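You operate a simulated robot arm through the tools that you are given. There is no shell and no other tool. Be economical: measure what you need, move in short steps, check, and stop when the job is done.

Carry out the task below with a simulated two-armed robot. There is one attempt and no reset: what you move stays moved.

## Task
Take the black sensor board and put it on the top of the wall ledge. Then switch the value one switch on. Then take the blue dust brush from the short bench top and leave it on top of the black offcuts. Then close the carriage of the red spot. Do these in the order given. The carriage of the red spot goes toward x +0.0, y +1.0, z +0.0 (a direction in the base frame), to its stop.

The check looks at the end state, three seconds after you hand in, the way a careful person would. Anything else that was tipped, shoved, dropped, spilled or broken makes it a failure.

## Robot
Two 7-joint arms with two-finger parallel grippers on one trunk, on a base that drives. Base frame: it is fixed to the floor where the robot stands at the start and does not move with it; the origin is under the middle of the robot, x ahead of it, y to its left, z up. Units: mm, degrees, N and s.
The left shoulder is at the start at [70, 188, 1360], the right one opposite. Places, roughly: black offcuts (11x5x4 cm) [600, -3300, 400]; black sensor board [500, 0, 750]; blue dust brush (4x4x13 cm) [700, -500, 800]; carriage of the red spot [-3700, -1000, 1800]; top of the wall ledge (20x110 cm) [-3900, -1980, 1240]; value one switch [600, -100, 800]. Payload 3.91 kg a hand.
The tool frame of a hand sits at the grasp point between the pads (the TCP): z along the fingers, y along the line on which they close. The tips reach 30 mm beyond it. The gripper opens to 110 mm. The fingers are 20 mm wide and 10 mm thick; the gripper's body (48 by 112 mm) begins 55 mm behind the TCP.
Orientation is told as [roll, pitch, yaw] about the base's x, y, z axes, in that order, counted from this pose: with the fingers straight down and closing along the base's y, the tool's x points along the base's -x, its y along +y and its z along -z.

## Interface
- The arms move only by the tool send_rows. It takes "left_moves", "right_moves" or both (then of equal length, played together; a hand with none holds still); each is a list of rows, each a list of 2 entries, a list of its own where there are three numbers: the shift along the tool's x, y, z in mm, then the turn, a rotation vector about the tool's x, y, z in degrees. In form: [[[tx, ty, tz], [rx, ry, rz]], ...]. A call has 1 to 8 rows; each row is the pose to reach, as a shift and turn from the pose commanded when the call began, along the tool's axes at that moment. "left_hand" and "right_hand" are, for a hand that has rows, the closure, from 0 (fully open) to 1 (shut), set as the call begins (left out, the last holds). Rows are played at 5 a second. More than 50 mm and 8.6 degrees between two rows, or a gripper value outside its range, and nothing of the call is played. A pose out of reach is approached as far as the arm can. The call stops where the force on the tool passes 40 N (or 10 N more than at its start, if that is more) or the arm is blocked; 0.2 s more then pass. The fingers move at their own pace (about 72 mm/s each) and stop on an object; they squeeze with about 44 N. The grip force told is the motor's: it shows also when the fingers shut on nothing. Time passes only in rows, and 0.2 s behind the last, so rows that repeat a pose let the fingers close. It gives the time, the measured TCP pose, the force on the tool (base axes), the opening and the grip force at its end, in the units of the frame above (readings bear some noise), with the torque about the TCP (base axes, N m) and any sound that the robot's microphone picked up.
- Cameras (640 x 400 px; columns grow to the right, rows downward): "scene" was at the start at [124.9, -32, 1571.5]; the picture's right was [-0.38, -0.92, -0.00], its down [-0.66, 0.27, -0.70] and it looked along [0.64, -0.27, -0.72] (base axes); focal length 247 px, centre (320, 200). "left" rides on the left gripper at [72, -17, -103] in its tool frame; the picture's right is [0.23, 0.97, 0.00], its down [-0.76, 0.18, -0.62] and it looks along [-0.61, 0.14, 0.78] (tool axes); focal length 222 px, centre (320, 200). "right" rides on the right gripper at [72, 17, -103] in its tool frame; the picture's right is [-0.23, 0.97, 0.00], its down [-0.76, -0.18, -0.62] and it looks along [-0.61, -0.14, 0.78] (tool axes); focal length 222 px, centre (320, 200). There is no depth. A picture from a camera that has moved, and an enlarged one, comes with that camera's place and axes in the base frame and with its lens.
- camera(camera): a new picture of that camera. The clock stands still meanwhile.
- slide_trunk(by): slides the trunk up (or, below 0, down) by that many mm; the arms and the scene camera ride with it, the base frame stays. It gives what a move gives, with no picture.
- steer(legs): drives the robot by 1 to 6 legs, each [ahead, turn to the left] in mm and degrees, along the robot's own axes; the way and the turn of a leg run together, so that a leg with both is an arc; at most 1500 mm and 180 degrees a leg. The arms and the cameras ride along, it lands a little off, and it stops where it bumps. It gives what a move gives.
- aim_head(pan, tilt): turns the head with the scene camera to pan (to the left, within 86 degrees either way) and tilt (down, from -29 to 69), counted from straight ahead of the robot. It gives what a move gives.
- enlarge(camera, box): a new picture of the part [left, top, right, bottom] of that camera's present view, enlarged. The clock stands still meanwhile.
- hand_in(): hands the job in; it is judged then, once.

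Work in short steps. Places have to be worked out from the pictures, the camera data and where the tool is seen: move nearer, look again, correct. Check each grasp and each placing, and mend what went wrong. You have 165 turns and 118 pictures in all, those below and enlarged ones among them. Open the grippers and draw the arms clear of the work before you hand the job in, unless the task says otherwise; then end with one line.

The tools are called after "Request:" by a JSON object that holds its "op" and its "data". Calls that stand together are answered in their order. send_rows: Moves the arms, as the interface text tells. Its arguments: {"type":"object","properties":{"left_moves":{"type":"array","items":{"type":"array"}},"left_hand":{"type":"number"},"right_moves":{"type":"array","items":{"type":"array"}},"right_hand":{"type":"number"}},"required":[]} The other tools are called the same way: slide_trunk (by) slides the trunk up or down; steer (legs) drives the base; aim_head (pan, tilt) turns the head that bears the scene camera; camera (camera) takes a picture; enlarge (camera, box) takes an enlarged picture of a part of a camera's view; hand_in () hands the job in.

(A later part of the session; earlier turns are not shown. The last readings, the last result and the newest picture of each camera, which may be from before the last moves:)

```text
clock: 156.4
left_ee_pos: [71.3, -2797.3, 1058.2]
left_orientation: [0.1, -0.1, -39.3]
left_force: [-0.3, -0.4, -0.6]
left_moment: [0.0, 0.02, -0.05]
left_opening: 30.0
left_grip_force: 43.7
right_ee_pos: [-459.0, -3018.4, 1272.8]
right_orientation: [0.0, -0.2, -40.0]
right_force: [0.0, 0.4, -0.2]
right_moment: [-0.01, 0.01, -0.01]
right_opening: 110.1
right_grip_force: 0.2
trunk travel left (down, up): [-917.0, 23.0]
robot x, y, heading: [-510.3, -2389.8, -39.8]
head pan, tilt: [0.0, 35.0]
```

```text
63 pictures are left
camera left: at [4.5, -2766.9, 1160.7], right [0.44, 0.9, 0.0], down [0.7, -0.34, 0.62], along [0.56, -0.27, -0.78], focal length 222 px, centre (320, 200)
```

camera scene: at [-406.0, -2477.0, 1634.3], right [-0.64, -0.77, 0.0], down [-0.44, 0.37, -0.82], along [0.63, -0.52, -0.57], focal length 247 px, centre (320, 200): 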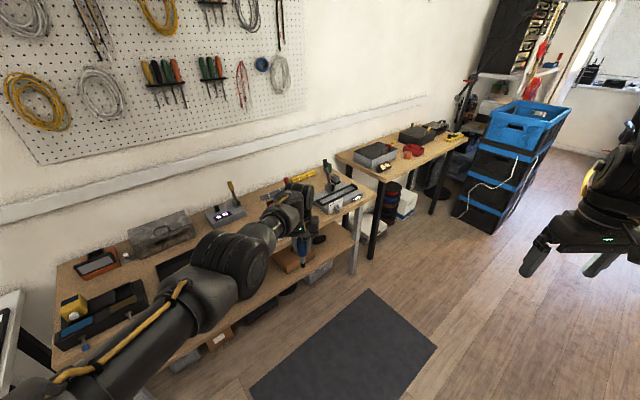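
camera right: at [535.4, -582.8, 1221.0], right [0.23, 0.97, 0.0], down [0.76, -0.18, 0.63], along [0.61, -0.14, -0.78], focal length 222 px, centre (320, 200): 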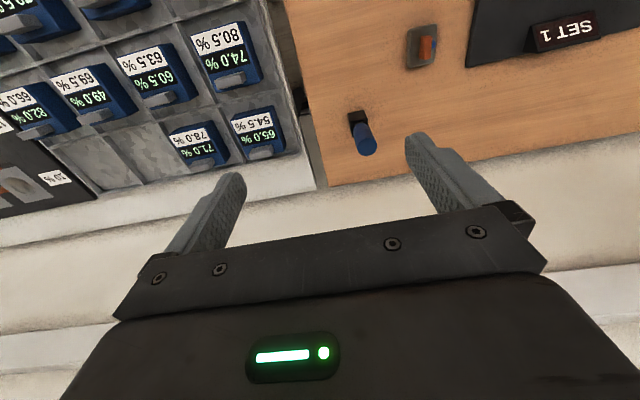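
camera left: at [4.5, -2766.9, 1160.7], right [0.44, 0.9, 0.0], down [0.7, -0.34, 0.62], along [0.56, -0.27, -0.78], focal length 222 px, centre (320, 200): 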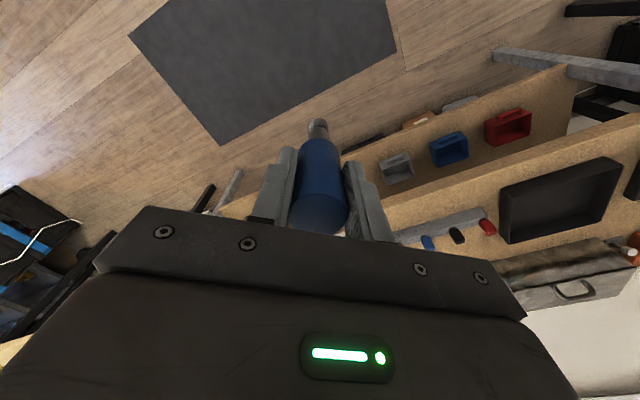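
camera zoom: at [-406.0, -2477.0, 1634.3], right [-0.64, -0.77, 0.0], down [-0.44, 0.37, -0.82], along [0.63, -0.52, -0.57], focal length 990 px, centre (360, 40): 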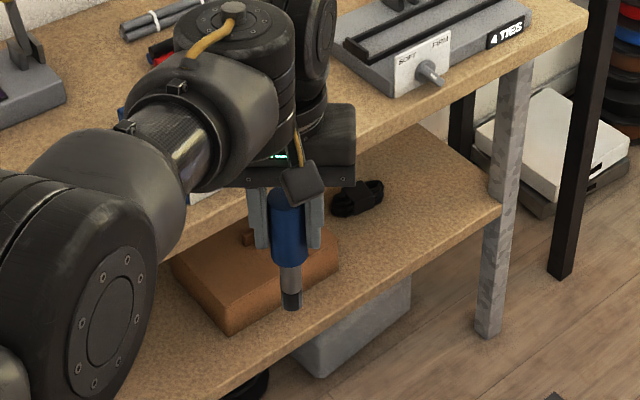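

The offcuts are a small black pile at about [585, -3286], on a lower shelf (z≈380) under the bench top, so the hand must go in horizontally. I drive in front of it at a distance, lower the trunk, and look closely.

Request:
{"op": "steer", "data": {"legs": [[0, -51], [900, 0], [0, 91]]}}

Request:
{"op": "slide_trunk", "data": {"by": -500}}

Request:
{"op": "aim_head", "data": {"pan": 0, "tilt": 30}}

Request:
{"op": "camera", "data": {"camera": "scene"}}

```text
clock: 167.3
left_ee_pos: [180.9, -3246.4, 1058.2]
left_orientation: [0.2, -0.1, -0.1]
left_force: [-0.2, -0.6, -0.7]
left_moment: [0.0, 0.01, 0.0]
left_opening: 28.3
left_grip_force: 44.1
right_ee_pos: [-91.7, -3752.6, 1272.6]
right_orientation: [0.1, -0.3, -0.8]
right_force: [0.0, -0.2, -0.3]
right_moment: [0.01, -0.01, 0.02]
right_opening: 110.1
right_grip_force: 0.1
trunk travel left (down, up): [-917.0, 23.0]
robot x, y, heading: [-527.6, -3291.0, -0.6]
head pan, tilt: [0.0, 35.0]
```

```text
refused: -500 is not a number from -400 to 400
```

```text
clock: 167.9
left_ee_pos: [179.8, -3246.1, 1057.7]
left_orientation: [0.1, 0.0, -0.1]
left_force: [1.4, -0.2, -0.2]
left_moment: [-0.01, 0.0, -0.01]
left_opening: 28.5
left_grip_force: 44.2
right_ee_pos: [-92.3, -3752.8, 1272.7]
right_orientation: [0.0, -0.3, -0.7]
right_force: [-0.5, -0.4, 0.0]
right_moment: [-0.01, 0.01, 0.01]
right_opening: 109.9
right_grip_force: 0.0
trunk travel left (down, up): [-917.0, 23.0]
robot x, y, heading: [-533.6, -3293.7, -0.6]
head pan, tilt: [0.0, 30.0]
```

```text
62 pictures are left
camera scene: at [-390.0, -3297.5, 1642.1], right [-0.01, -1.0, 0.0], down [-0.5, 0.01, -0.87], along [0.87, -0.01, -0.5], focal length 247 px, centre (320, 200)
```

scene: 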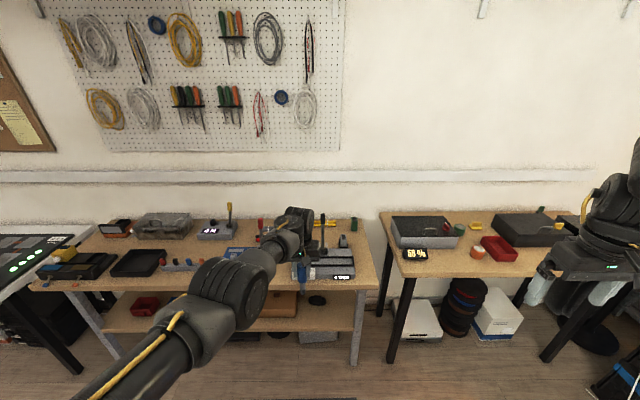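

The opening fell from 30.5 to 28.4 mm; I check the brush in the hand and lower the trunk.

Request:
{"op": "slide_trunk", "data": {"by": -400}}

Request:
{"op": "camera", "data": {"camera": "left"}}

Request:
{"op": "camera", "data": {"camera": "scene"}}

```text
clock: 171.8
left_ee_pos: [180.3, -3244.3, 657.9]
left_orientation: [0.0, -0.1, -0.1]
left_force: [0.4, 0.9, -0.2]
left_moment: [-0.01, 0.02, 0.02]
left_opening: 28.5
left_grip_force: 43.9
right_ee_pos: [-91.8, -3751.4, 873.7]
right_orientation: [0.1, -0.2, -0.8]
right_force: [0.7, 0.4, -0.6]
right_moment: [0.01, 0.02, 0.02]
right_opening: 110.2
right_grip_force: 0.0
trunk travel left (down, up): [-517.0, 423.0]
robot x, y, heading: [-527.9, -3295.2, -0.7]
head pan, tilt: [0.0, 30.0]
```

```text
61 pictures are left
camera left: at [108.3, -3264.1, 760.7], right [-0.23, 0.97, 0.0], down [0.76, 0.18, 0.62], along [0.61, 0.14, -0.78], focal length 222 px, centre (320, 200)
```

left: 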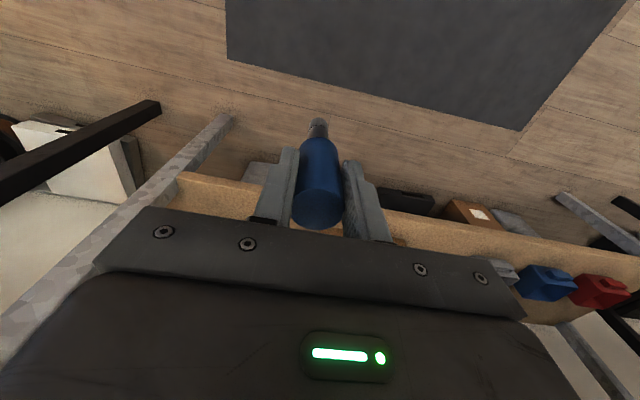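

```text
60 pictures are left
camera scene: at [-390.3, -3297.3, 1242.1], right [-0.01, -1.0, 0.0], down [-0.5, 0.01, -0.87], along [0.87, -0.01, -0.5], focal length 247 px, centre (320, 200)
```

scene: 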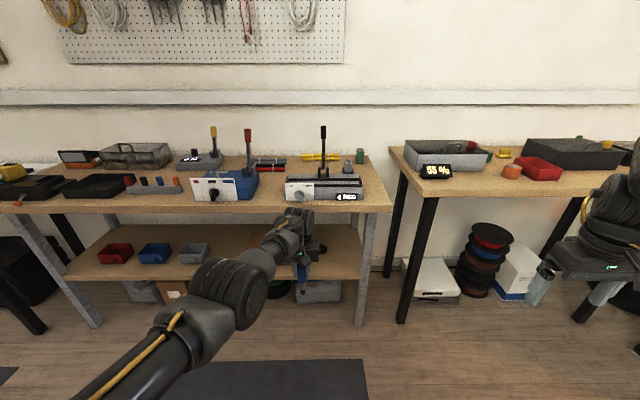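

The brush still sits well in the grip. To enter the shelf horizontally with the wrist camera on top, I need the hand rolled 180° about its own axis; I try turning it stepwise.

Request:
{"op": "send_rows", "data": {"left_moves": [[[0, 10, 0], [0, 0, 8.5]], [[0, 20, 0], [0, 0, 17]], [[0, 30, 0], [0, 0, 25.5]], [[0, 40, 0], [0, 0, 34]], [[0, 50, 0], [0, 0, 42.5]], [[0, 60, 0], [0, 0, 51]], [[0, 70, 0], [0, 0, 59.5]], [[0, 80, 0], [0, 0, 68]]]}}

```text
clock: 173.6
left_ee_pos: [180.6, -3165.8, 657.2]
left_orientation: [0.1, 0.0, -68.3]
left_force: [-0.4, 0.5, -0.5]
left_moment: [-0.02, 0.0, 0.0]
left_opening: 28.4
left_grip_force: 44.2
right_ee_pos: [-91.0, -3751.1, 874.2]
right_orientation: [0.0, -0.3, -0.8]
right_force: [0.1, 0.3, 0.1]
right_moment: [0.0, 0.02, 0.02]
right_opening: 110.0
right_grip_force: 0.1
trunk travel left (down, up): [-517.0, 423.0]
robot x, y, heading: [-527.3, -3295.7, -0.6]
head pan, tilt: [0.0, 30.0]
```

Fine so far; I continue turning in the same sense and lower the trunk further to look into the shelf.

Request:
{"op": "send_rows", "data": {"left_moves": [[[0, 0, 0], [0, 0, 8.5]], [[0, 0, 0], [0, 0, 17]], [[0, 0, 0], [0, 0, 25.5]], [[0, 0, 0], [0, 0, 34]], [[0, 0, 0], [0, 0, 42.5]], [[0, 0, 0], [0, 0, 51]], [[0, 0, 0], [0, 0, 59.5]], [[0, 0, 0], [0, 0, 68]]]}}

Request:
{"op": "slide_trunk", "data": {"by": -250}}

Request:
{"op": "camera", "data": {"camera": "scene"}}

```text
clock: 175.4
left_ee_pos: [181.0, -3166.2, 657.9]
left_orientation: [0.0, 0.1, -136.4]
left_force: [-0.5, 0.3, -0.8]
left_moment: [0.0, -0.01, 0.01]
left_opening: 28.3
left_grip_force: 43.9
right_ee_pos: [-91.9, -3752.1, 873.0]
right_orientation: [0.1, -0.3, -0.8]
right_force: [-0.5, -0.7, 0.7]
right_moment: [-0.02, -0.02, -0.02]
right_opening: 110.1
right_grip_force: 0.0
trunk travel left (down, up): [-517.0, 423.0]
robot x, y, heading: [-534.3, -3291.5, -0.8]
head pan, tilt: [0.0, 30.0]
```

```text
clock: 177.9
left_ee_pos: [180.6, -3165.6, 408.6]
left_orientation: [0.1, 0.1, -136.1]
left_force: [0.7, -0.1, -0.5]
left_moment: [-0.03, -0.01, -0.01]
left_opening: 28.6
left_grip_force: 44.3
right_ee_pos: [-92.4, -3751.7, 623.9]
right_orientation: [0.2, -0.3, -0.9]
right_force: [-0.2, 0.7, 0.3]
right_moment: [0.01, -0.02, 0.02]
right_opening: 110.0
right_grip_force: 0.0
trunk travel left (down, up): [-267.0, 673.0]
robot x, y, heading: [-527.8, -3290.4, -0.8]
head pan, tilt: [0.0, 30.0]
```

```text
59 pictures are left
camera scene: at [-390.3, -3297.2, 992.2], right [-0.01, -1.0, 0.0], down [-0.5, 0.01, -0.87], along [0.87, -0.01, -0.5], focal length 247 px, centre (320, 200)
```

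scene: 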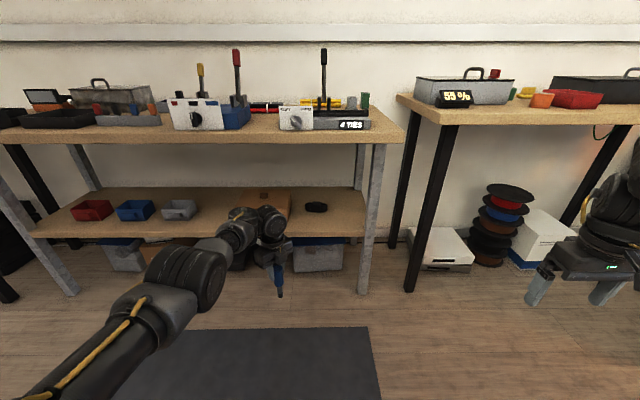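

Request:
{"op": "enlarge", "data": {"camera": "scene", "box": [240, 130, 400, 250]}}

Request:
{"op": "enlarge", "data": {"camera": "scene", "box": [290, 190, 346, 225]}}

```text
3.33 times, centred on (320, 190) of scene
camera zoom: at [-390.3, -3297.2, 992.2], right [-0.01, -1.0, 0.0], down [-0.5, 0.01, -0.87], along [0.87, -0.01, -0.5], focal length 825 px, centre (320, 233)
```

zoom: 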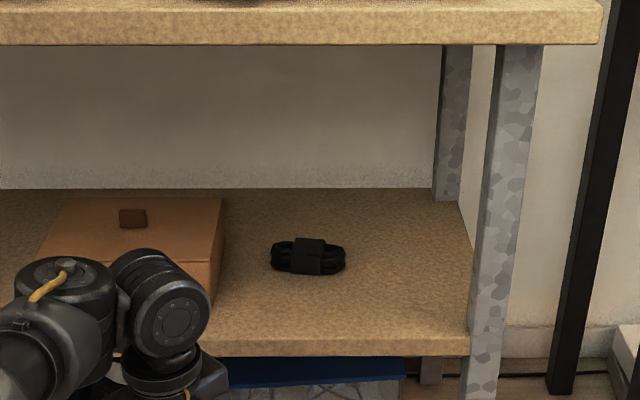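

```text
11.43 times, centred on (318, 208) of scene
camera zoom: at [-390.3, -3297.2, 992.2], right [-0.01, -1.0, 0.0], down [-0.5, 0.01, -0.87], along [0.87, -0.01, -0.5], focal length 2828 px, centre (343, 114)
```

zoom: 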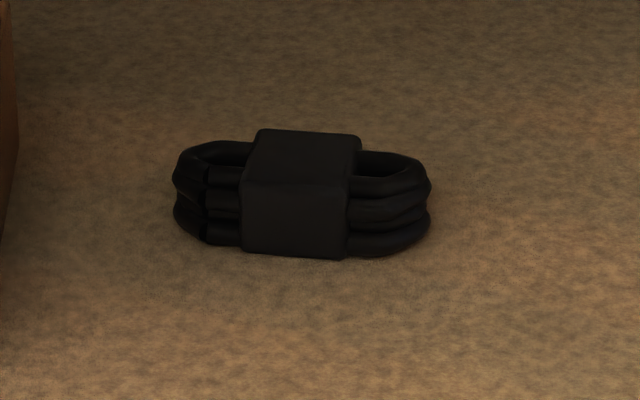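

The offcuts are a flat-topped cable bundle: block top ~42×45 mm at z≈420, centre about [577, -3292]; shelf front edge x≈414, bench underside z≈745. I finish the roll to 180° while raising the hand.

Request:
{"op": "send_rows", "data": {"left_moves": [[[0, 0, -20], [0, 0, 8.5]], [[0, 0, -40], [0, 0, 17]], [[0, 0, -60], [0, 0, 25.5]], [[0, 0, -80], [0, 0, 34]], [[0, 0, -100], [0, 0, 42.5]], [[0, 0, -100], [0, 0, 43.8]]]}}

```text
clock: 179.3
left_ee_pos: [180.2, -3165.9, 507.1]
left_orientation: [-0.1, -0.1, 180.0]
left_force: [0.0, -0.3, -0.8]
left_moment: [-0.04, 0.0, 0.01]
left_opening: 28.5
left_grip_force: 44.2
right_ee_pos: [-92.1, -3751.2, 623.6]
right_orientation: [0.1, -0.2, -0.8]
right_force: [-0.3, 0.1, -0.1]
right_moment: [0.02, 0.01, -0.04]
right_opening: 110.2
right_grip_force: 0.0
trunk travel left (down, up): [-267.0, 673.0]
robot x, y, heading: [-536.0, -3294.8, -0.8]
head pan, tilt: [0.0, 30.0]
```

The roll works. Now I pitch the fingers up toward horizontal.

Request:
{"op": "send_rows", "data": {"left_moves": [[[0, 0, 0], [0, 8.5, 0]], [[0, 0, 0], [0, 17, 0]], [[0, 0, 0], [0, 25.5, 0]], [[0, 0, 0], [0, 34, 0]], [[0, 0, 0], [0, 42.5, 0]], [[0, 0, 0], [0, 51, 0]], [[0, 0, 0], [0, 59.5, 0]], [[0, 0, 0], [0, 68, 0]]]}}

Request:
{"op": "camera", "data": {"camera": "scene"}}

```text
clock: 181.2
left_ee_pos: [182.3, -3165.1, 508.3]
left_orientation: [-0.3, 68.1, 179.8]
left_force: [-0.4, 0.5, -0.9]
left_moment: [-0.03, 0.04, -0.01]
left_opening: 28.3
left_grip_force: 44.1
left hand out of reach, approached as far as the arm can: row 2
right_ee_pos: [-91.6, -3752.5, 623.1]
right_orientation: [0.2, -0.2, -0.9]
right_force: [-0.2, 0.3, -0.5]
right_moment: [0.01, 0.03, -0.01]
right_opening: 110.1
right_grip_force: 0.0
trunk travel left (down, up): [-267.0, 673.0]
robot x, y, heading: [-530.8, -3294.3, -0.7]
head pan, tilt: [0.0, 30.0]
```

```text
56 pictures are left
camera scene: at [-390.3, -3297.4, 992.0], right [-0.01, -1.0, 0.0], down [-0.5, 0.01, -0.87], along [0.87, -0.01, -0.5], focal length 247 px, centre (320, 200)
```

scene: 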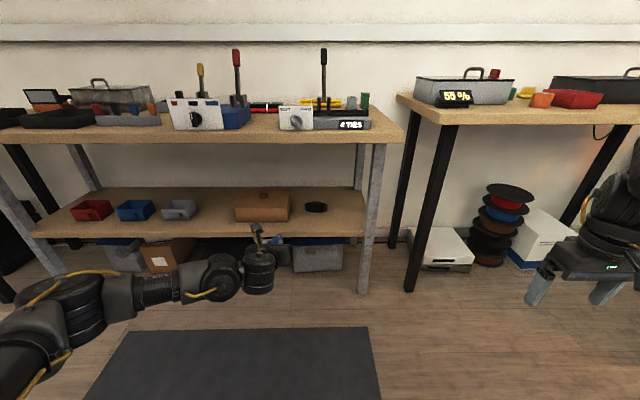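

Works. I tilt to 80° and look through the left camera (now on top).

Request:
{"op": "send_rows", "data": {"left_moves": [[[0, 0, 0], [0, 6, 0]], [[0, 0, 0], [0, 12, 0]], [[0, 0, 0], [0, 12, 0]]]}}

Request:
{"op": "camera", "data": {"camera": "left"}}

Request:
{"op": "enlarge", "data": {"camera": "scene", "box": [160, 190, 340, 320]}}

```text
clock: 181.9
left_ee_pos: [181.8, -3165.5, 508.0]
left_orientation: [-0.3, 80.1, 179.8]
left_force: [0.0, 1.0, -1.2]
left_moment: [-0.01, 0.01, 0.02]
left_opening: 28.2
left_grip_force: 43.9
right_ee_pos: [-91.9, -3752.2, 623.4]
right_orientation: [0.1, -0.3, -0.8]
right_force: [0.3, -0.5, -0.5]
right_moment: [-0.03, -0.02, 0.01]
right_opening: 109.8
right_grip_force: 0.0
trunk travel left (down, up): [-267.0, 673.0]
robot x, y, heading: [-530.9, -3295.1, -0.8]
head pan, tilt: [0.0, 30.0]
```

```text
55 pictures are left
camera left: at [91.7, -3150.4, 596.7], right [0.04, -0.97, 0.22], down [-0.74, -0.18, -0.64], along [0.67, -0.14, -0.73], focal length 222 px, centre (320, 200)
```

left: 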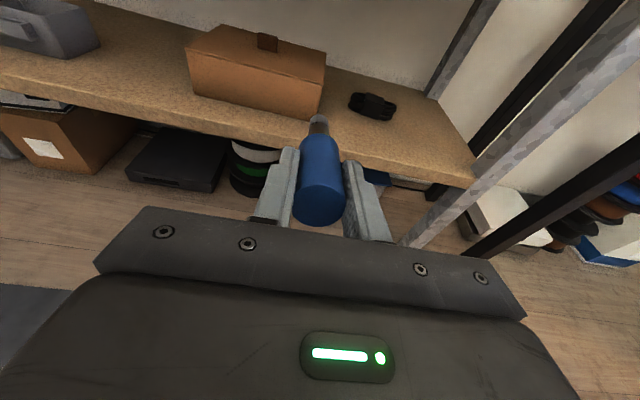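

```text
3.08 times, centred on (250, 255) of scene
camera zoom: at [-390.2, -3297.1, 992.1], right [-0.01, -1.0, 0.0], down [-0.5, 0.01, -0.87], along [0.87, -0.01, -0.5], focal length 761 px, centre (535, 31)
```

zoom: 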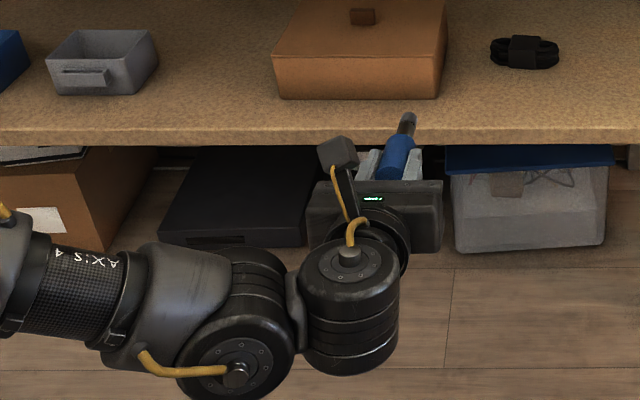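

The brush spans about -17…+107 mm along the fingers (balance point ≈ +27). I shift the hand to y = -3292 and tilt to ~84°.

Request:
{"op": "send_rows", "data": {"left_moves": [[[0, 32, 0], [0, 4, 0]], [[0, 64, 0], [0, 4, 0]], [[0, 96, 0], [0, 4, 0]], [[0, 127, 0], [0, 4, 0]], [[0, 127, 0], [0, 4, 0]]]}}

Request:
{"op": "steer", "data": {"legs": [[150, 0.7]]}}

Request:
{"op": "camera", "data": {"camera": "left"}}

```text
clock: 183.2
left_ee_pos: [181.2, -3293.8, 508.4]
left_orientation: [-0.6, 84.0, 179.5]
left_force: [0.2, 0.2, 0.1]
left_moment: [-0.04, 0.03, 0.03]
left_opening: 28.3
left_grip_force: 43.7
right_ee_pos: [-93.0, -3753.1, 624.3]
right_orientation: [0.0, -0.3, -0.8]
right_force: [-0.6, 0.0, -0.6]
right_moment: [0.01, 0.01, -0.01]
right_opening: 110.1
right_grip_force: 0.0
trunk travel left (down, up): [-267.0, 673.0]
robot x, y, heading: [-530.5, -3295.6, -0.8]
head pan, tilt: [0.0, 30.0]
```

```text
clock: 184.5
left_ee_pos: [333.5, -3283.0, 508.3]
left_orientation: [-0.9, 84.1, -179.8]
left_force: [-0.8, -0.5, -0.7]
left_moment: [0.01, 0.01, 0.01]
left_opening: 28.2
left_grip_force: 44.1
right_ee_pos: [68.7, -3745.7, 623.3]
right_orientation: [0.1, -0.2, 0.1]
right_force: [-0.5, 0.0, 0.5]
right_moment: [-0.02, 0.02, 0.02]
right_opening: 110.0
right_grip_force: 0.0
trunk travel left (down, up): [-267.0, 673.0]
robot x, y, heading: [-374.3, -3291.8, 0.1]
head pan, tilt: [0.0, 30.0]
```

```text
53 pictures are left
camera left: at [239.1, -3269.9, 589.3], right [0.04, -0.97, 0.22], down [-0.7, -0.19, -0.69], along [0.72, -0.13, -0.69], focal length 222 px, centre (320, 200)
```

left: 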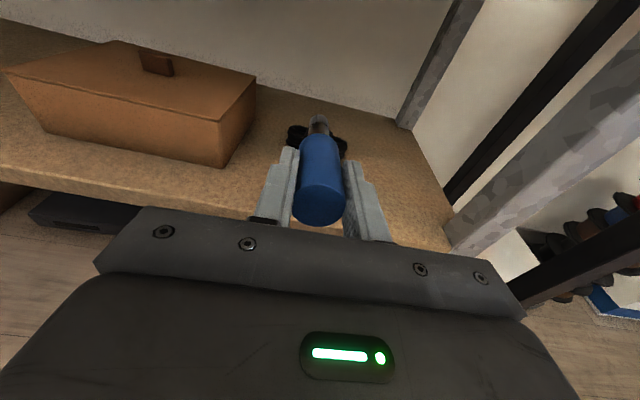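

Aligned with the offcuts. I drive 130 mm more and check from the scene camera.

Request:
{"op": "steer", "data": {"legs": [[130, 0]]}}

Request:
{"op": "aim_head", "data": {"pan": 0, "tilt": 45}}

Request:
{"op": "camera", "data": {"camera": "left"}}

Request:
{"op": "camera", "data": {"camera": "scene"}}

```text
clock: 185.8
left_ee_pos: [464.5, -3281.9, 507.5]
left_orientation: [-0.9, 84.0, -179.9]
left_force: [0.2, 0.4, -0.8]
left_moment: [-0.01, 0.02, -0.02]
left_opening: 28.2
left_grip_force: 43.7
right_ee_pos: [199.7, -3746.3, 622.9]
right_orientation: [0.1, -0.2, 0.2]
right_force: [0.5, -0.9, -0.6]
right_moment: [-0.01, 0.03, 0.0]
right_opening: 110.1
right_grip_force: 0.1
trunk travel left (down, up): [-267.0, 673.0]
robot x, y, heading: [-248.3, -3294.5, 0.3]
head pan, tilt: [0.0, 30.0]
```

```text
clock: 186.6
left_ee_pos: [464.9, -3281.8, 507.9]
left_orientation: [-0.8, 84.1, -179.9]
left_force: [0.5, 0.4, -0.9]
left_moment: [-0.02, -0.01, -0.02]
left_opening: 28.4
left_grip_force: 44.0
right_ee_pos: [199.5, -3746.4, 623.7]
right_orientation: [0.2, -0.2, 0.2]
right_force: [0.3, -0.9, -0.1]
right_moment: [0.0, 0.0, 0.0]
right_opening: 109.8
right_grip_force: 0.1
trunk travel left (down, up): [-267.0, 673.0]
robot x, y, heading: [-248.8, -3295.5, 0.2]
head pan, tilt: [0.0, 45.0]
```

```text
52 pictures are left
camera left: at [369.5, -3269.0, 589.7], right [0.04, -0.97, 0.22], down [-0.7, -0.19, -0.69], along [0.72, -0.13, -0.68], focal length 222 px, centre (320, 200)
```

left: 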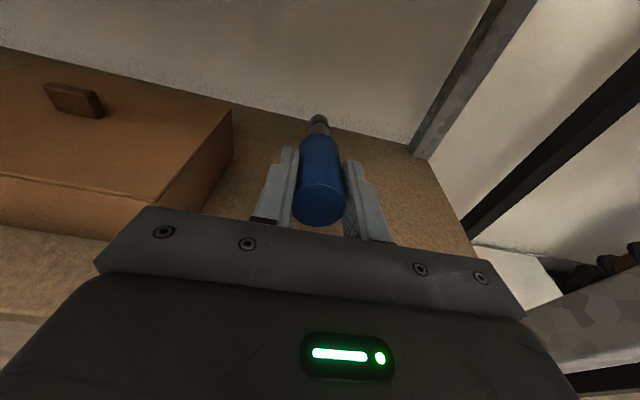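

```text
51 pictures are left
camera scene: at [-115.9, -3295.3, 969.5], right [0.0, -1.0, 0.0], down [-0.71, 0.0, -0.71], along [0.71, 0.0, -0.71], focal length 247 px, centre (320, 200)
```

scene: 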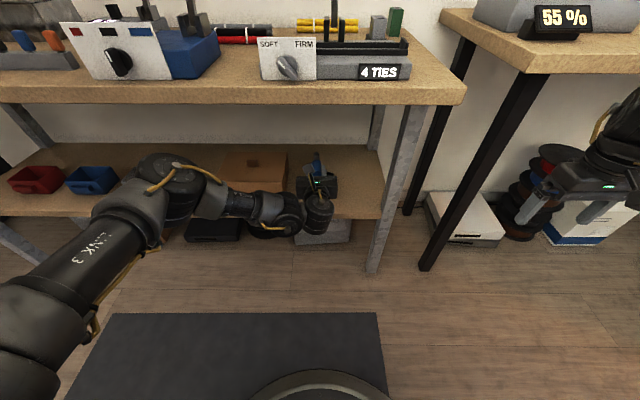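

I shift 10 mm to y=-3292 and drive the remaining ~82 mm.

Request:
{"op": "send_rows", "data": {"left_moves": [[[0, 5, 0], [0, 0, 0]], [[0, 10, 0], [0, 0, 0]], [[0, 10, 0], [0, 0, 0]]]}}

Request:
{"op": "steer", "data": {"legs": [[82, 0]]}}

Request:
{"op": "send_rows", "data": {"left_moves": [[[0, 0, 0], [0, 0, 0]], [[0, 0, 0], [0, 0, 0]]]}}

Request:
{"op": "enlarge", "data": {"camera": "scene", "box": [220, 120, 380, 250]}}

```text
clock: 187.4
left_ee_pos: [464.9, -3292.5, 506.3]
left_orientation: [-0.8, 84.0, -179.8]
left_force: [0.3, 0.1, -0.6]
left_moment: [0.03, 0.08, -0.01]
left_opening: 28.4
left_grip_force: 43.3
right_ee_pos: [199.2, -3745.0, 623.0]
right_orientation: [0.1, -0.2, 0.3]
right_force: [-0.4, 0.1, 0.8]
right_moment: [-0.02, 0.02, 0.05]
right_opening: 109.6
right_grip_force: 0.1
trunk travel left (down, up): [-267.0, 673.0]
robot x, y, heading: [-247.9, -3297.6, 0.1]
head pan, tilt: [0.0, 45.0]
```

```text
clock: 188.4
left_ee_pos: [545.2, -3292.1, 507.0]
left_orientation: [-0.9, 84.0, -179.9]
left_force: [-0.6, 0.1, 0.0]
left_moment: [-0.03, 0.03, 0.0]
left_opening: 28.5
left_grip_force: 43.7
right_ee_pos: [279.4, -3744.1, 622.6]
right_orientation: [0.0, -0.2, 0.2]
right_force: [-0.4, 0.0, -0.4]
right_moment: [-0.03, -0.01, 0.0]
right_opening: 109.9
right_grip_force: 0.1
trunk travel left (down, up): [-267.0, 673.0]
robot x, y, heading: [-167.8, -3296.0, 0.2]
head pan, tilt: [0.0, 45.0]
```

```text
clock: 189.1
left_ee_pos: [545.7, -3292.0, 507.1]
left_orientation: [-1.0, 84.0, -180.0]
left_force: [0.3, -0.2, -1.5]
left_moment: [-0.01, 0.0, 0.02]
left_opening: 28.4
left_grip_force: 44.0
right_ee_pos: [279.1, -3745.6, 623.2]
right_orientation: [0.1, -0.2, 0.2]
right_force: [-0.7, 0.2, -0.2]
right_moment: [0.0, 0.03, -0.01]
right_opening: 109.9
right_grip_force: 0.1
trunk travel left (down, up): [-267.0, 673.0]
robot x, y, heading: [-168.0, -3296.7, 0.2]
head pan, tilt: [0.0, 45.0]
```

```text
3.08 times, centred on (300, 185) of scene
camera zoom: at [-35.7, -3295.1, 969.5], right [0.0, -1.0, 0.0], down [-0.71, 0.0, -0.71], along [0.71, 0.0, -0.71], focal length 761 px, centre (382, 246)
```

zoom: 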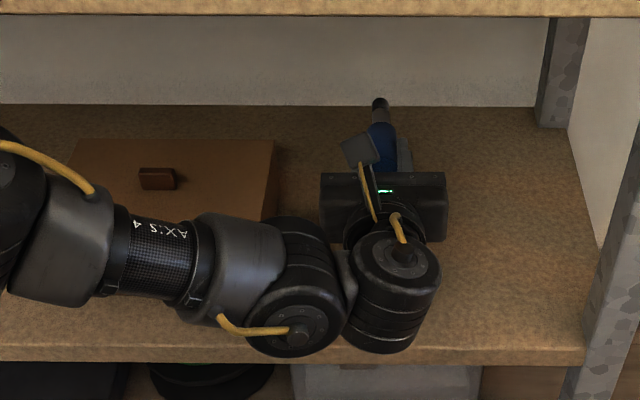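

I lower carefully in steps, watching forces, since the wrist passes near the shelf's front edge.

Request:
{"op": "send_rows", "data": {"left_moves": [[[-10, 0, -1], [0, 0, 0]], [[-20, 0, -2], [0, 0, 0]], [[-30, 0, -3], [0, 0, 0]], [[-40, 0, -4], [0, 0, 0]], [[-40, 0, -4], [0, 0, 0]]]}}

Request:
{"op": "enlarge", "data": {"camera": "scene", "box": [220, 120, 380, 250]}}

Request:
{"op": "camera", "data": {"camera": "left"}}

```text
clock: 190.2
left_ee_pos: [537.5, -3292.4, 468.3]
left_orientation: [-1.1, 84.0, -180.0]
left_force: [0.4, 0.5, 0.2]
left_moment: [-0.01, 0.06, 0.03]
left_opening: 28.6
left_grip_force: 44.1
right_ee_pos: [279.4, -3744.6, 623.7]
right_orientation: [0.2, -0.1, 0.2]
right_force: [-0.2, -0.1, -0.5]
right_moment: [-0.01, 0.03, 0.0]
right_opening: 109.9
right_grip_force: 0.1
trunk travel left (down, up): [-267.0, 673.0]
robot x, y, heading: [-168.4, -3293.4, 0.3]
head pan, tilt: [0.0, 45.0]
```

```text
3.08 times, centred on (300, 185) of scene
camera zoom: at [-35.7, -3295.1, 969.5], right [0.0, -1.0, 0.0], down [-0.71, 0.0, -0.71], along [0.71, 0.0, -0.71], focal length 761 px, centre (382, 246)
```

zoom: 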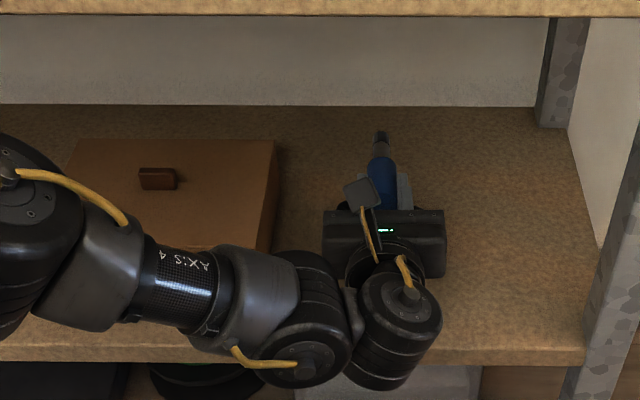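

```text
48 pictures are left
camera left: at [442.5, -3280.0, 550.4], right [0.04, -0.97, 0.22], down [-0.7, -0.19, -0.69], along [0.72, -0.13, -0.68], focal length 222 px, centre (320, 200)
```

left: 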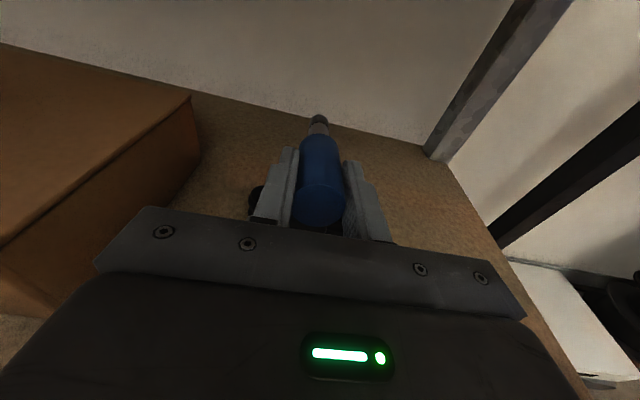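

The bundle lies under the brush as expected. I keep x≈540 (balance point ≈567, over the block) and continue straight down with small steps.

Request:
{"op": "send_rows", "data": {"left_moves": [[[-6, 0, 2], [0, 0, 0]], [[-12, 0, 4], [0, 0, 0]], [[-17, 0, 5], [0, 0, 0]], [[-22, 0, 5.5], [0, 0, 0]], [[-22, 0, 5.5], [0, 0, 0]]]}}

```text
clock: 191.4
left_ee_pos: [541.1, -3292.9, 444.4]
left_orientation: [-0.9, 84.2, -179.8]
left_force: [0.3, 0.1, -0.6]
left_moment: [-0.02, 0.01, -0.02]
left_opening: 28.2
left_grip_force: 44.3
right_ee_pos: [279.7, -3743.7, 623.8]
right_orientation: [0.1, -0.3, 0.2]
right_force: [-0.8, 1.0, -0.2]
right_moment: [-0.02, -0.02, 0.06]
right_opening: 110.3
right_grip_force: 0.0
trunk travel left (down, up): [-267.0, 673.0]
robot x, y, heading: [-170.3, -3295.1, 0.3]
head pan, tilt: [0.0, 45.0]
```

Request:
{"op": "send_rows", "data": {"left_moves": [[[-3, 0, 0], [0, 0, 0]], [[-5, 0, 0.5], [0, 0, 0]], [[-7, 0, 0.7], [0, 0, 0]], [[-9, 0, 1], [0, 0, 0]], [[-11, 0, 1], [0, 0, 0]], [[-13, 0, 1], [0, 0, 0]]]}}

Request:
{"op": "camera", "data": {"camera": "left"}}

Request:
{"op": "enlarge", "data": {"camera": "scene", "box": [260, 160, 360, 260]}}

```text
clock: 192.8
left_ee_pos: [539.9, -3291.7, 436.9]
left_orientation: [0.8, 84.5, -178.0]
left_force: [1.7, -2.0, 24.8]
left_moment: [-0.02, -1.3, -0.09]
left_opening: 28.9
left_grip_force: 44.3
right_ee_pos: [278.1, -3745.5, 625.2]
right_orientation: [0.1, -0.4, 0.2]
right_force: [0.5, -0.4, 0.2]
right_moment: [-0.02, 0.02, 0.01]
right_opening: 110.1
right_grip_force: 0.0
trunk travel left (down, up): [-267.0, 673.0]
robot x, y, heading: [-167.7, -3295.0, 0.1]
head pan, tilt: [0.0, 45.0]
```

```text
47 pictures are left
camera left: at [444.6, -3278.7, 518.6], right [0.04, -0.97, 0.23], down [-0.69, -0.19, -0.7], along [0.72, -0.13, -0.68], focal length 222 px, centre (320, 200)
```

left: 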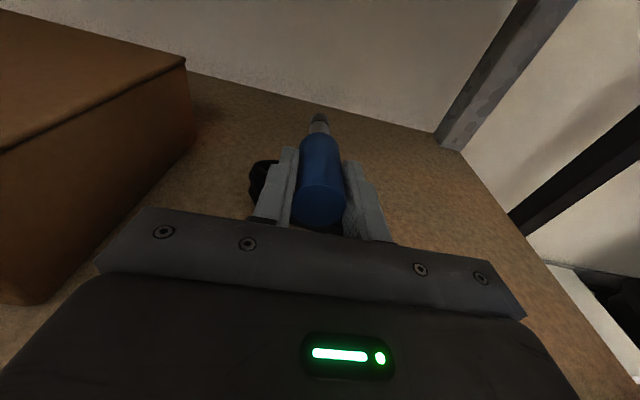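

```text
4.00 times, centred on (310, 210) of scene
camera zoom: at [-38.5, -3295.3, 970.3], right [0.0, -1.0, 0.0], down [-0.7, 0.0, -0.71], along [0.71, 0.0, -0.7], focal length 990 px, centre (360, 160)
```

zoom: 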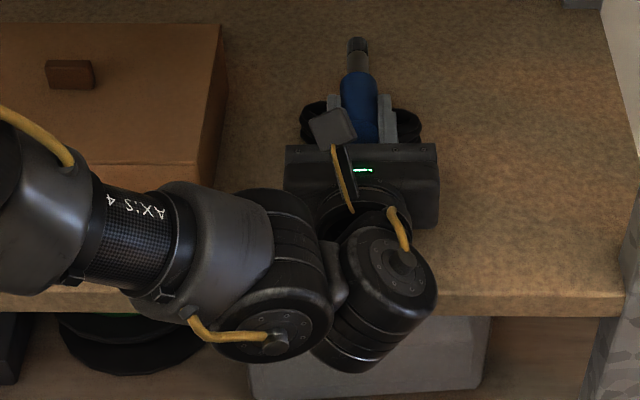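

The reaction (25 N, acting 52 mm ahead) shows the handle touches the block's far edge. I level the brush by 5° and then settle it down again.

Request:
{"op": "send_rows", "data": {"left_moves": [[[0, 0, 0], [0, 2.5, 0]], [[0, 0, 0], [0, 5, 0]], [[0, 0, 0], [0, 5, 0]]]}}

Request:
{"op": "send_rows", "data": {"left_moves": [[[-1, 0, 0], [0, 0, 0]], [[-2, 0, 0], [0, 0, 0]], [[-2, 0, 0], [0, 0, 0]]]}}

```text
clock: 193.7
left_ee_pos: [538.8, -3292.1, 432.3]
left_orientation: [-9.4, 89.1, 171.7]
left_force: [-3.7, 0.3, 14.0]
left_moment: [0.0, -0.12, 0.04]
left_opening: 28.5
left_grip_force: 43.7
right_ee_pos: [278.3, -3745.2, 623.7]
right_orientation: [0.0, -0.4, 0.1]
right_force: [0.2, 0.4, 0.5]
right_moment: [0.0, -0.02, -0.04]
right_opening: 110.3
right_grip_force: 0.0
trunk travel left (down, up): [-267.0, 673.0]
robot x, y, heading: [-168.6, -3292.5, 0.3]
head pan, tilt: [0.0, 45.0]
```

```text
clock: 194.4
left_ee_pos: [538.7, -3291.7, 432.4]
left_orientation: [-6.3, 89.2, 174.6]
left_force: [-2.1, 1.6, 17.4]
left_moment: [-0.01, -0.21, -0.02]
left_opening: 28.3
left_grip_force: 44.2
right_ee_pos: [278.4, -3744.2, 625.1]
right_orientation: [0.1, -0.4, 0.2]
right_force: [-0.3, 0.0, -0.7]
right_moment: [-0.02, -0.03, 0.01]
right_opening: 110.0
right_grip_force: 0.1
trunk travel left (down, up): [-267.0, 673.0]
robot x, y, heading: [-168.8, -3291.1, 0.4]
head pan, tilt: [0.0, 45.0]
```

Now contact is near the block's front edge with the brush level: it rests across the block. I relieve a bit and open slightly.

Request:
{"op": "send_rows", "data": {"left_moves": [[[1.5, 0, 0], [0, 0, 0]], [[1.5, 0, 0], [0, 0, 0]]]}}

Request:
{"op": "send_rows", "data": {"left_moves": [[[0, 0, 0], [0, 0, 0]], [[0, 0, 0], [0, 0, 0]], [[0, 0, 0], [0, 0, 0]]], "left_hand": 0.62}}

Request:
{"op": "camera", "data": {"camera": "left"}}

Request:
{"op": "enlarge", "data": {"camera": "scene", "box": [260, 160, 360, 260]}}

```text
clock: 195.1
left_ee_pos: [539.1, -3292.8, 432.2]
left_orientation: [-7.6, 89.1, 173.4]
left_force: [0.6, 0.8, 11.2]
left_moment: [0.06, -0.16, 0.02]
left_opening: 28.5
left_grip_force: 44.0
right_ee_pos: [278.3, -3745.7, 624.5]
right_orientation: [0.1, -0.3, 0.2]
right_force: [-0.1, -0.4, 0.3]
right_moment: [0.0, 0.01, 0.0]
right_opening: 110.0
right_grip_force: 0.1
trunk travel left (down, up): [-267.0, 673.0]
robot x, y, heading: [-164.1, -3296.3, 0.1]
head pan, tilt: [0.0, 45.0]
```

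```text
clock: 195.8
left_ee_pos: [539.8, -3292.4, 432.2]
left_orientation: [-5.6, 89.0, 175.3]
left_force: [0.3, -0.7, 0.3]
left_moment: [-0.02, -0.01, -0.03]
left_opening: 41.9
left_grip_force: 0.0
right_ee_pos: [277.5, -3745.1, 622.2]
right_orientation: [0.1, -0.3, 0.2]
right_force: [-0.1, 0.1, -0.8]
right_moment: [-0.03, -0.02, -0.02]
right_opening: 110.1
right_grip_force: 0.0
trunk travel left (down, up): [-267.0, 673.0]
robot x, y, heading: [-164.8, -3299.1, 0.1]
head pan, tilt: [0.0, 45.0]
```

```text
45 pictures are left
camera left: at [437.8, -3279.4, 505.4], right [0.02, -0.97, 0.23], down [-0.63, -0.19, -0.75], along [0.77, -0.13, -0.62], focal length 222 px, centre (320, 200)
```

left: 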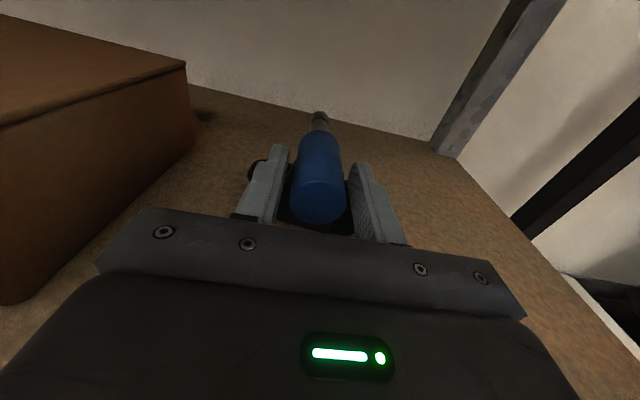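

```text
4.00 times, centred on (310, 210) of scene
camera zoom: at [-35.8, -3295.1, 969.5], right [0.0, -1.0, 0.0], down [-0.71, 0.0, -0.71], along [0.71, 0.0, -0.71], focal length 990 px, centre (360, 160)
```

zoom: 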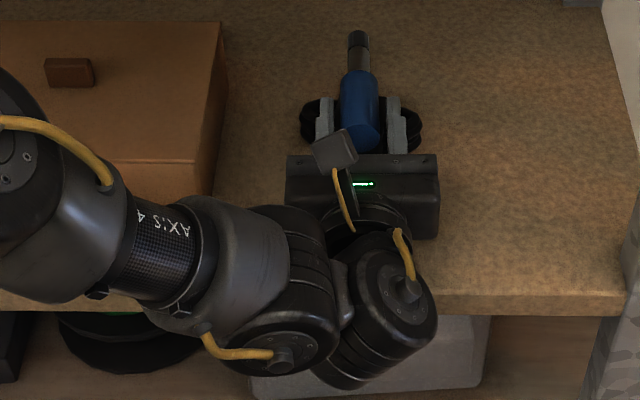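

The brush lies on the bundle. I retreat straight back along the fingers.

Request:
{"op": "send_rows", "data": {"left_moves": [[[0, 0, -15], [0, 0, 0]], [[0, 0, -30], [0, 0, 0]], [[0, 0, -50], [0, 0, 0]], [[0, 0, -70], [0, 0, 0]], [[0, 0, -70], [0, 0, 0]]]}}

Request:
{"op": "camera", "data": {"camera": "left"}}

```text
clock: 197.1
left_ee_pos: [471.0, -3294.6, 434.7]
left_orientation: [-5.0, 89.1, 176.1]
left_force: [-0.3, 0.1, 0.8]
left_moment: [-0.02, 0.0, 0.02]
left_opening: 42.1
left_grip_force: 0.1
right_ee_pos: [279.5, -3744.1, 623.1]
right_orientation: [0.2, -0.3, 0.2]
right_force: [0.4, 0.0, 0.1]
right_moment: [0.01, -0.02, -0.01]
right_opening: 109.8
right_grip_force: 0.1
trunk travel left (down, up): [-267.0, 673.0]
robot x, y, heading: [-166.6, -3294.7, 0.0]
head pan, tilt: [0.0, 45.0]
```

```text
43 pictures are left
camera left: at [368.1, -3281.0, 507.9], right [0.02, -0.97, 0.23], down [-0.63, -0.19, -0.75], along [0.77, -0.13, -0.62], focal length 222 px, centre (320, 200)
```

left: 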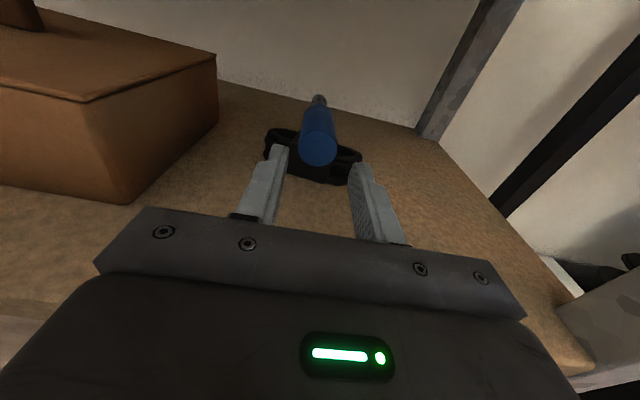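

Brush stays on the offcuts. I back out further with the base and zoom to verify.

Request:
{"op": "steer", "data": {"legs": [[-250, 0]]}}

Request:
{"op": "enlarge", "data": {"camera": "left", "box": [240, 60, 400, 160]}}

```text
clock: 198.9
left_ee_pos: [217.2, -3294.2, 435.0]
left_orientation: [-5.4, 89.2, 175.8]
left_force: [0.0, 0.2, 0.5]
left_moment: [0.04, 0.0, 0.02]
left_opening: 41.9
left_grip_force: 0.0
right_ee_pos: [28.3, -3745.1, 622.8]
right_orientation: [0.1, -0.3, 0.3]
right_force: [0.4, 0.1, 0.3]
right_moment: [0.02, -0.01, -0.01]
right_opening: 110.1
right_grip_force: 0.1
trunk travel left (down, up): [-267.0, 673.0]
robot x, y, heading: [-420.1, -3293.7, 0.2]
head pan, tilt: [0.0, 45.0]
```

```text
4.00 times, centred on (320, 110) of left
camera zoom: at [116.5, -3281.1, 508.2], right [0.02, -0.97, 0.23], down [-0.63, -0.19, -0.75], along [0.77, -0.13, -0.62], focal length 888 px, centre (320, 560)
```

zoom: 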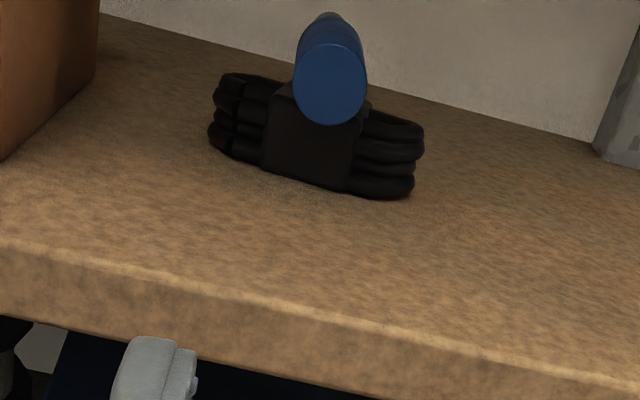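

The brush rests level on the offcuts. Now for the carriage: I raise the trunk fully and drive across the room toward the rail.

Request:
{"op": "slide_trunk", "data": {"by": 400}}

Request:
{"op": "slide_trunk", "data": {"by": 273}}

Request:
{"op": "steer", "data": {"legs": [[0, 135.5], [1500, 0], [1500, 0], [0, 44.3]]}}

Request:
{"op": "aim_head", "data": {"pan": 0, "tilt": 0}}

Request:
{"op": "camera", "data": {"camera": "scene"}}

```text
clock: 202.7
left_ee_pos: [219.3, -3293.9, 834.5]
left_orientation: [-5.6, 89.0, 175.7]
left_force: [0.1, 0.6, 0.6]
left_moment: [-0.03, 0.0, 0.03]
left_opening: 41.7
left_grip_force: 0.0
right_ee_pos: [29.0, -3744.6, 1023.0]
right_orientation: [0.1, -0.2, 0.3]
right_force: [0.6, 0.4, 0.2]
right_moment: [-0.06, 0.01, -0.01]
right_opening: 109.9
right_grip_force: 0.0
trunk travel left (down, up): [-667.0, 273.0]
robot x, y, heading: [-420.1, -3294.1, -0.0]
head pan, tilt: [0.0, 45.0]
```

```text
clock: 205.5
left_ee_pos: [219.8, -3294.1, 1106.9]
left_orientation: [-5.5, 89.0, 175.7]
left_force: [-0.1, -0.2, -0.1]
left_moment: [-0.02, 0.01, -0.01]
left_opening: 41.7
left_grip_force: 0.0
right_ee_pos: [28.1, -3744.5, 1295.7]
right_orientation: [0.1, -0.1, 0.3]
right_force: [0.3, 0.4, 0.1]
right_moment: [0.0, 0.0, -0.01]
right_opening: 110.2
right_grip_force: 0.1
trunk travel left (down, up): [-940.0, 0.0]
robot x, y, heading: [-417.8, -3291.7, 0.2]
head pan, tilt: [0.0, 45.0]
```

```text
clock: 227.4
left_ee_pos: [-3125.3, -1151.3, 1107.5]
left_orientation: [-7.2, 89.1, -5.9]
left_force: [-0.1, -0.4, 0.5]
left_moment: [0.0, -0.02, 0.02]
left_opening: 41.9
left_grip_force: 0.0
right_ee_pos: [-2937.6, -700.3, 1295.9]
right_orientation: [0.2, -0.3, -179.5]
right_force: [0.7, 0.0, 0.6]
right_moment: [0.04, -0.02, 0.0]
right_opening: 109.9
right_grip_force: 0.1
trunk travel left (down, up): [-940.0, 0.0]
robot x, y, heading: [-2488.5, -1144.3, -179.4]
head pan, tilt: [0.0, 45.0]
```

```text
clock: 228.5
left_ee_pos: [-3126.6, -1152.6, 1107.4]
left_orientation: [-5.7, 89.0, -4.3]
left_force: [0.0, -0.4, 0.5]
left_moment: [0.01, -0.01, 0.0]
left_opening: 41.6
left_grip_force: 0.0
right_ee_pos: [-2937.6, -700.2, 1294.9]
right_orientation: [0.0, -0.4, -179.5]
right_force: [-0.1, -0.2, 0.3]
right_moment: [-0.01, 0.04, -0.07]
right_opening: 109.9
right_grip_force: 0.0
trunk travel left (down, up): [-940.0, 0.0]
robot x, y, heading: [-2484.5, -1147.3, -179.5]
head pan, tilt: [0.0, 0.0]
```

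```text
41 pictures are left
camera scene: at [-2627.9, -1149.6, 1713.4], right [-0.01, 1.0, 0.0], down [0.0, 0.0, -1.0], along [-1.0, -0.01, 0.0], focal length 247 px, centre (320, 200)
```

scene: 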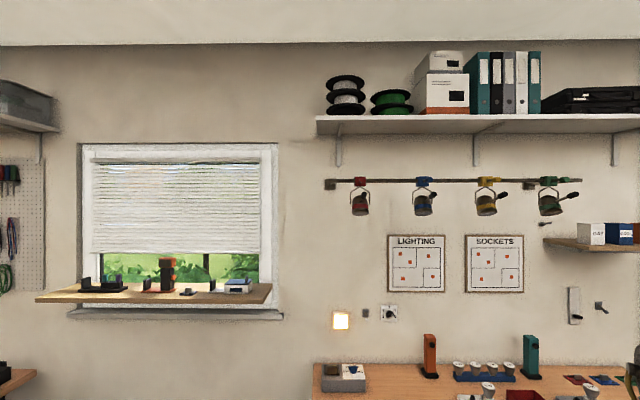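

The rail with the spots is in clear view; I zoom on it.

Request:
{"op": "enlarge", "data": {"camera": "scene", "box": [310, 160, 470, 230]}}

Request:
{"op": "enlarge", "data": {"camera": "scene", "box": [320, 165, 400, 225]}}

```text
4.00 times, centred on (390, 195) of scene
camera zoom: at [-2627.9, -1149.6, 1713.4], right [-0.01, 1.0, 0.0], down [0.0, 0.0, -1.0], along [-1.0, -0.01, 0.0], focal length 990 px, centre (40, 220)
```

zoom: 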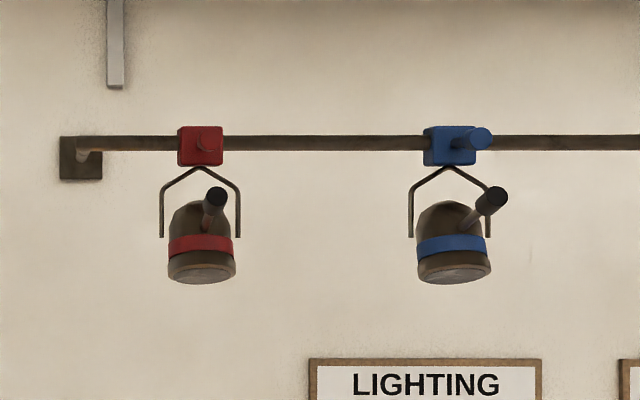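

```text
6.67 times, centred on (360, 195) of scene
camera zoom: at [-2627.9, -1149.6, 1713.4], right [-0.01, 1.0, 0.0], down [0.0, 0.0, -1.0], along [-1.0, -0.01, 0.0], focal length 1650 px, centre (53, 233)
```

zoom: 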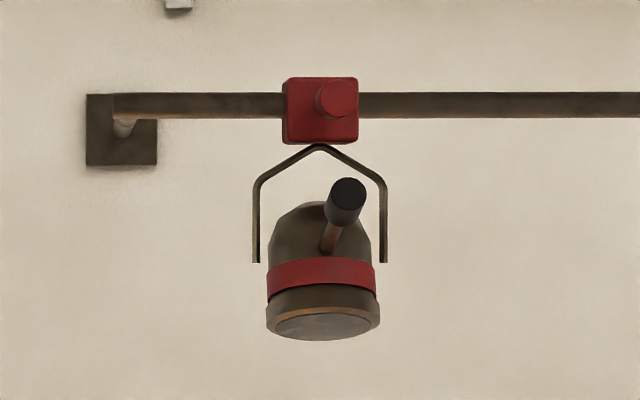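

The red carriage block is at about [-3709, -985, 1795], with a forward knob (tip x≈-3640). I'll straddle that knob with the left fingers and push it +y. First I raise the left hand.

Request:
{"op": "send_rows", "data": {"left_moves": [[[45, 0, 0], [0, 0, 0]], [[90, 0, 0], [0, 0, 0]], [[135, 0, 0], [0, 0, 0]], [[180, 0, 0], [0, 0, 0]], [[225, 0, 0], [0, 0, 0]], [[270, 0, 0], [0, 0, 0]], [[315, 0, 0], [0, 0, 0]], [[360, 0, 0], [0, 0, 0]]]}}

Request:
{"op": "send_rows", "data": {"left_moves": [[[45, 0, 0], [0, 0, 0]], [[90, 0, 0], [0, 0, 0]], [[135, 0, 0], [0, 0, 0]], [[180, 0, 0], [0, 0, 0]], [[225, 0, 0], [0, 0, 0]], [[270, 0, 0], [0, 0, 0]], [[315, 0, 0], [0, 0, 0]], [[330, 0, 0], [0, 0, 0]]]}}

```text
clock: 230.3
left_ee_pos: [-3130.0, -1153.6, 1467.8]
left_orientation: [-9.2, 89.1, -8.0]
left_force: [0.8, -1.2, -0.1]
left_moment: [0.0, 0.0, -0.01]
left_opening: 42.0
left_grip_force: 0.1
right_ee_pos: [-2937.2, -699.8, 1296.6]
right_orientation: [0.1, -0.3, -179.4]
right_force: [0.3, -0.1, -0.1]
right_moment: [0.0, 0.0, 0.0]
right_opening: 110.1
right_grip_force: 0.1
trunk travel left (down, up): [-940.0, 0.0]
robot x, y, heading: [-2489.5, -1149.6, -179.5]
head pan, tilt: [0.0, 0.0]
```

```text
clock: 232.1
left_ee_pos: [-3135.7, -1151.8, 1797.4]
left_orientation: [-5.3, 89.0, -3.9]
left_force: [0.3, 0.6, 0.5]
left_moment: [-0.02, 0.02, 0.0]
left_opening: 41.8
left_grip_force: 0.1
right_ee_pos: [-2935.8, -700.5, 1296.7]
right_orientation: [0.0, -0.3, -179.5]
right_force: [0.4, -0.7, -0.2]
right_moment: [0.0, -0.02, -0.02]
right_opening: 110.1
right_grip_force: 0.1
trunk travel left (down, up): [-940.0, 0.0]
robot x, y, heading: [-2493.0, -1149.9, -179.6]
head pan, tilt: [0.0, 0.0]
```

The hand is at z≈1797. I move the base diagonally to about (-2900, -880), still short of the rail.

Request:
{"op": "steer", "data": {"legs": [[0, -33.5], [490, 0], [0, 33.1]]}}

Request:
{"op": "camera", "data": {"camera": "scene"}}

Request:
{"op": "camera", "data": {"camera": "left"}}

```text
clock: 238.2
left_ee_pos: [-3540.6, -894.9, 1797.5]
left_orientation: [-9.2, 88.9, -7.7]
left_force: [0.0, 0.3, 0.0]
left_moment: [0.02, -0.03, 0.0]
left_opening: 41.6
left_grip_force: 0.0
right_ee_pos: [-3341.0, -443.4, 1295.7]
right_orientation: [0.1, -0.2, -179.6]
right_force: [0.5, 0.1, -0.2]
right_moment: [0.0, 0.02, 0.01]
right_opening: 109.8
right_grip_force: 0.1
trunk travel left (down, up): [-940.0, 0.0]
robot x, y, heading: [-2891.9, -893.5, -179.3]
head pan, tilt: [0.0, 0.0]
```

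```text
38 pictures are left
camera scene: at [-3031.0, -892.1, 1713.4], right [-0.01, 1.0, 0.0], down [0.0, 0.0, -1.0], along [-1.0, -0.01, 0.0], focal length 247 px, centre (320, 200)
```

scene: 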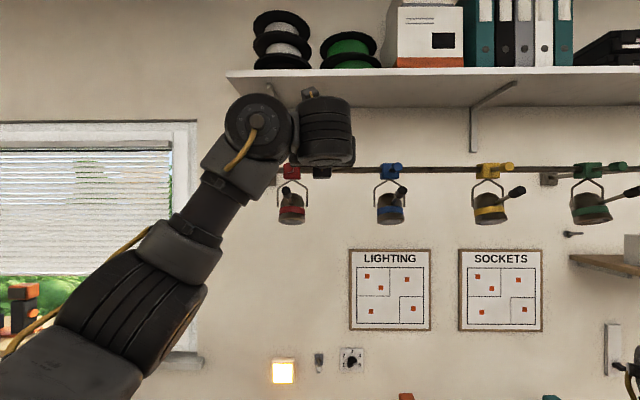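

```text
37 pictures are left
camera left: at [-3438.0, -909.9, 1869.7], right [-0.03, 0.97, 0.22], down [0.63, 0.19, -0.75], along [-0.78, 0.12, -0.62], focal length 222 px, centre (320, 200)
```

left: 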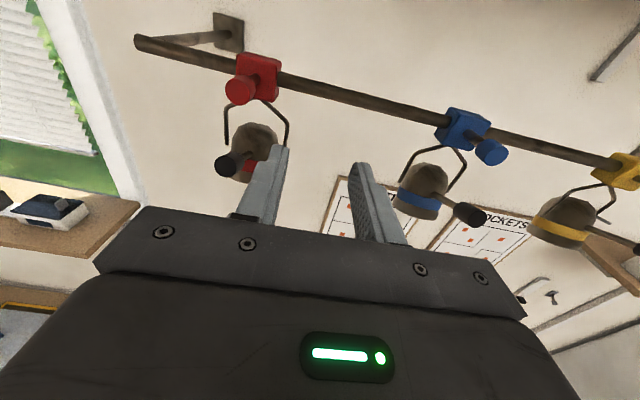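

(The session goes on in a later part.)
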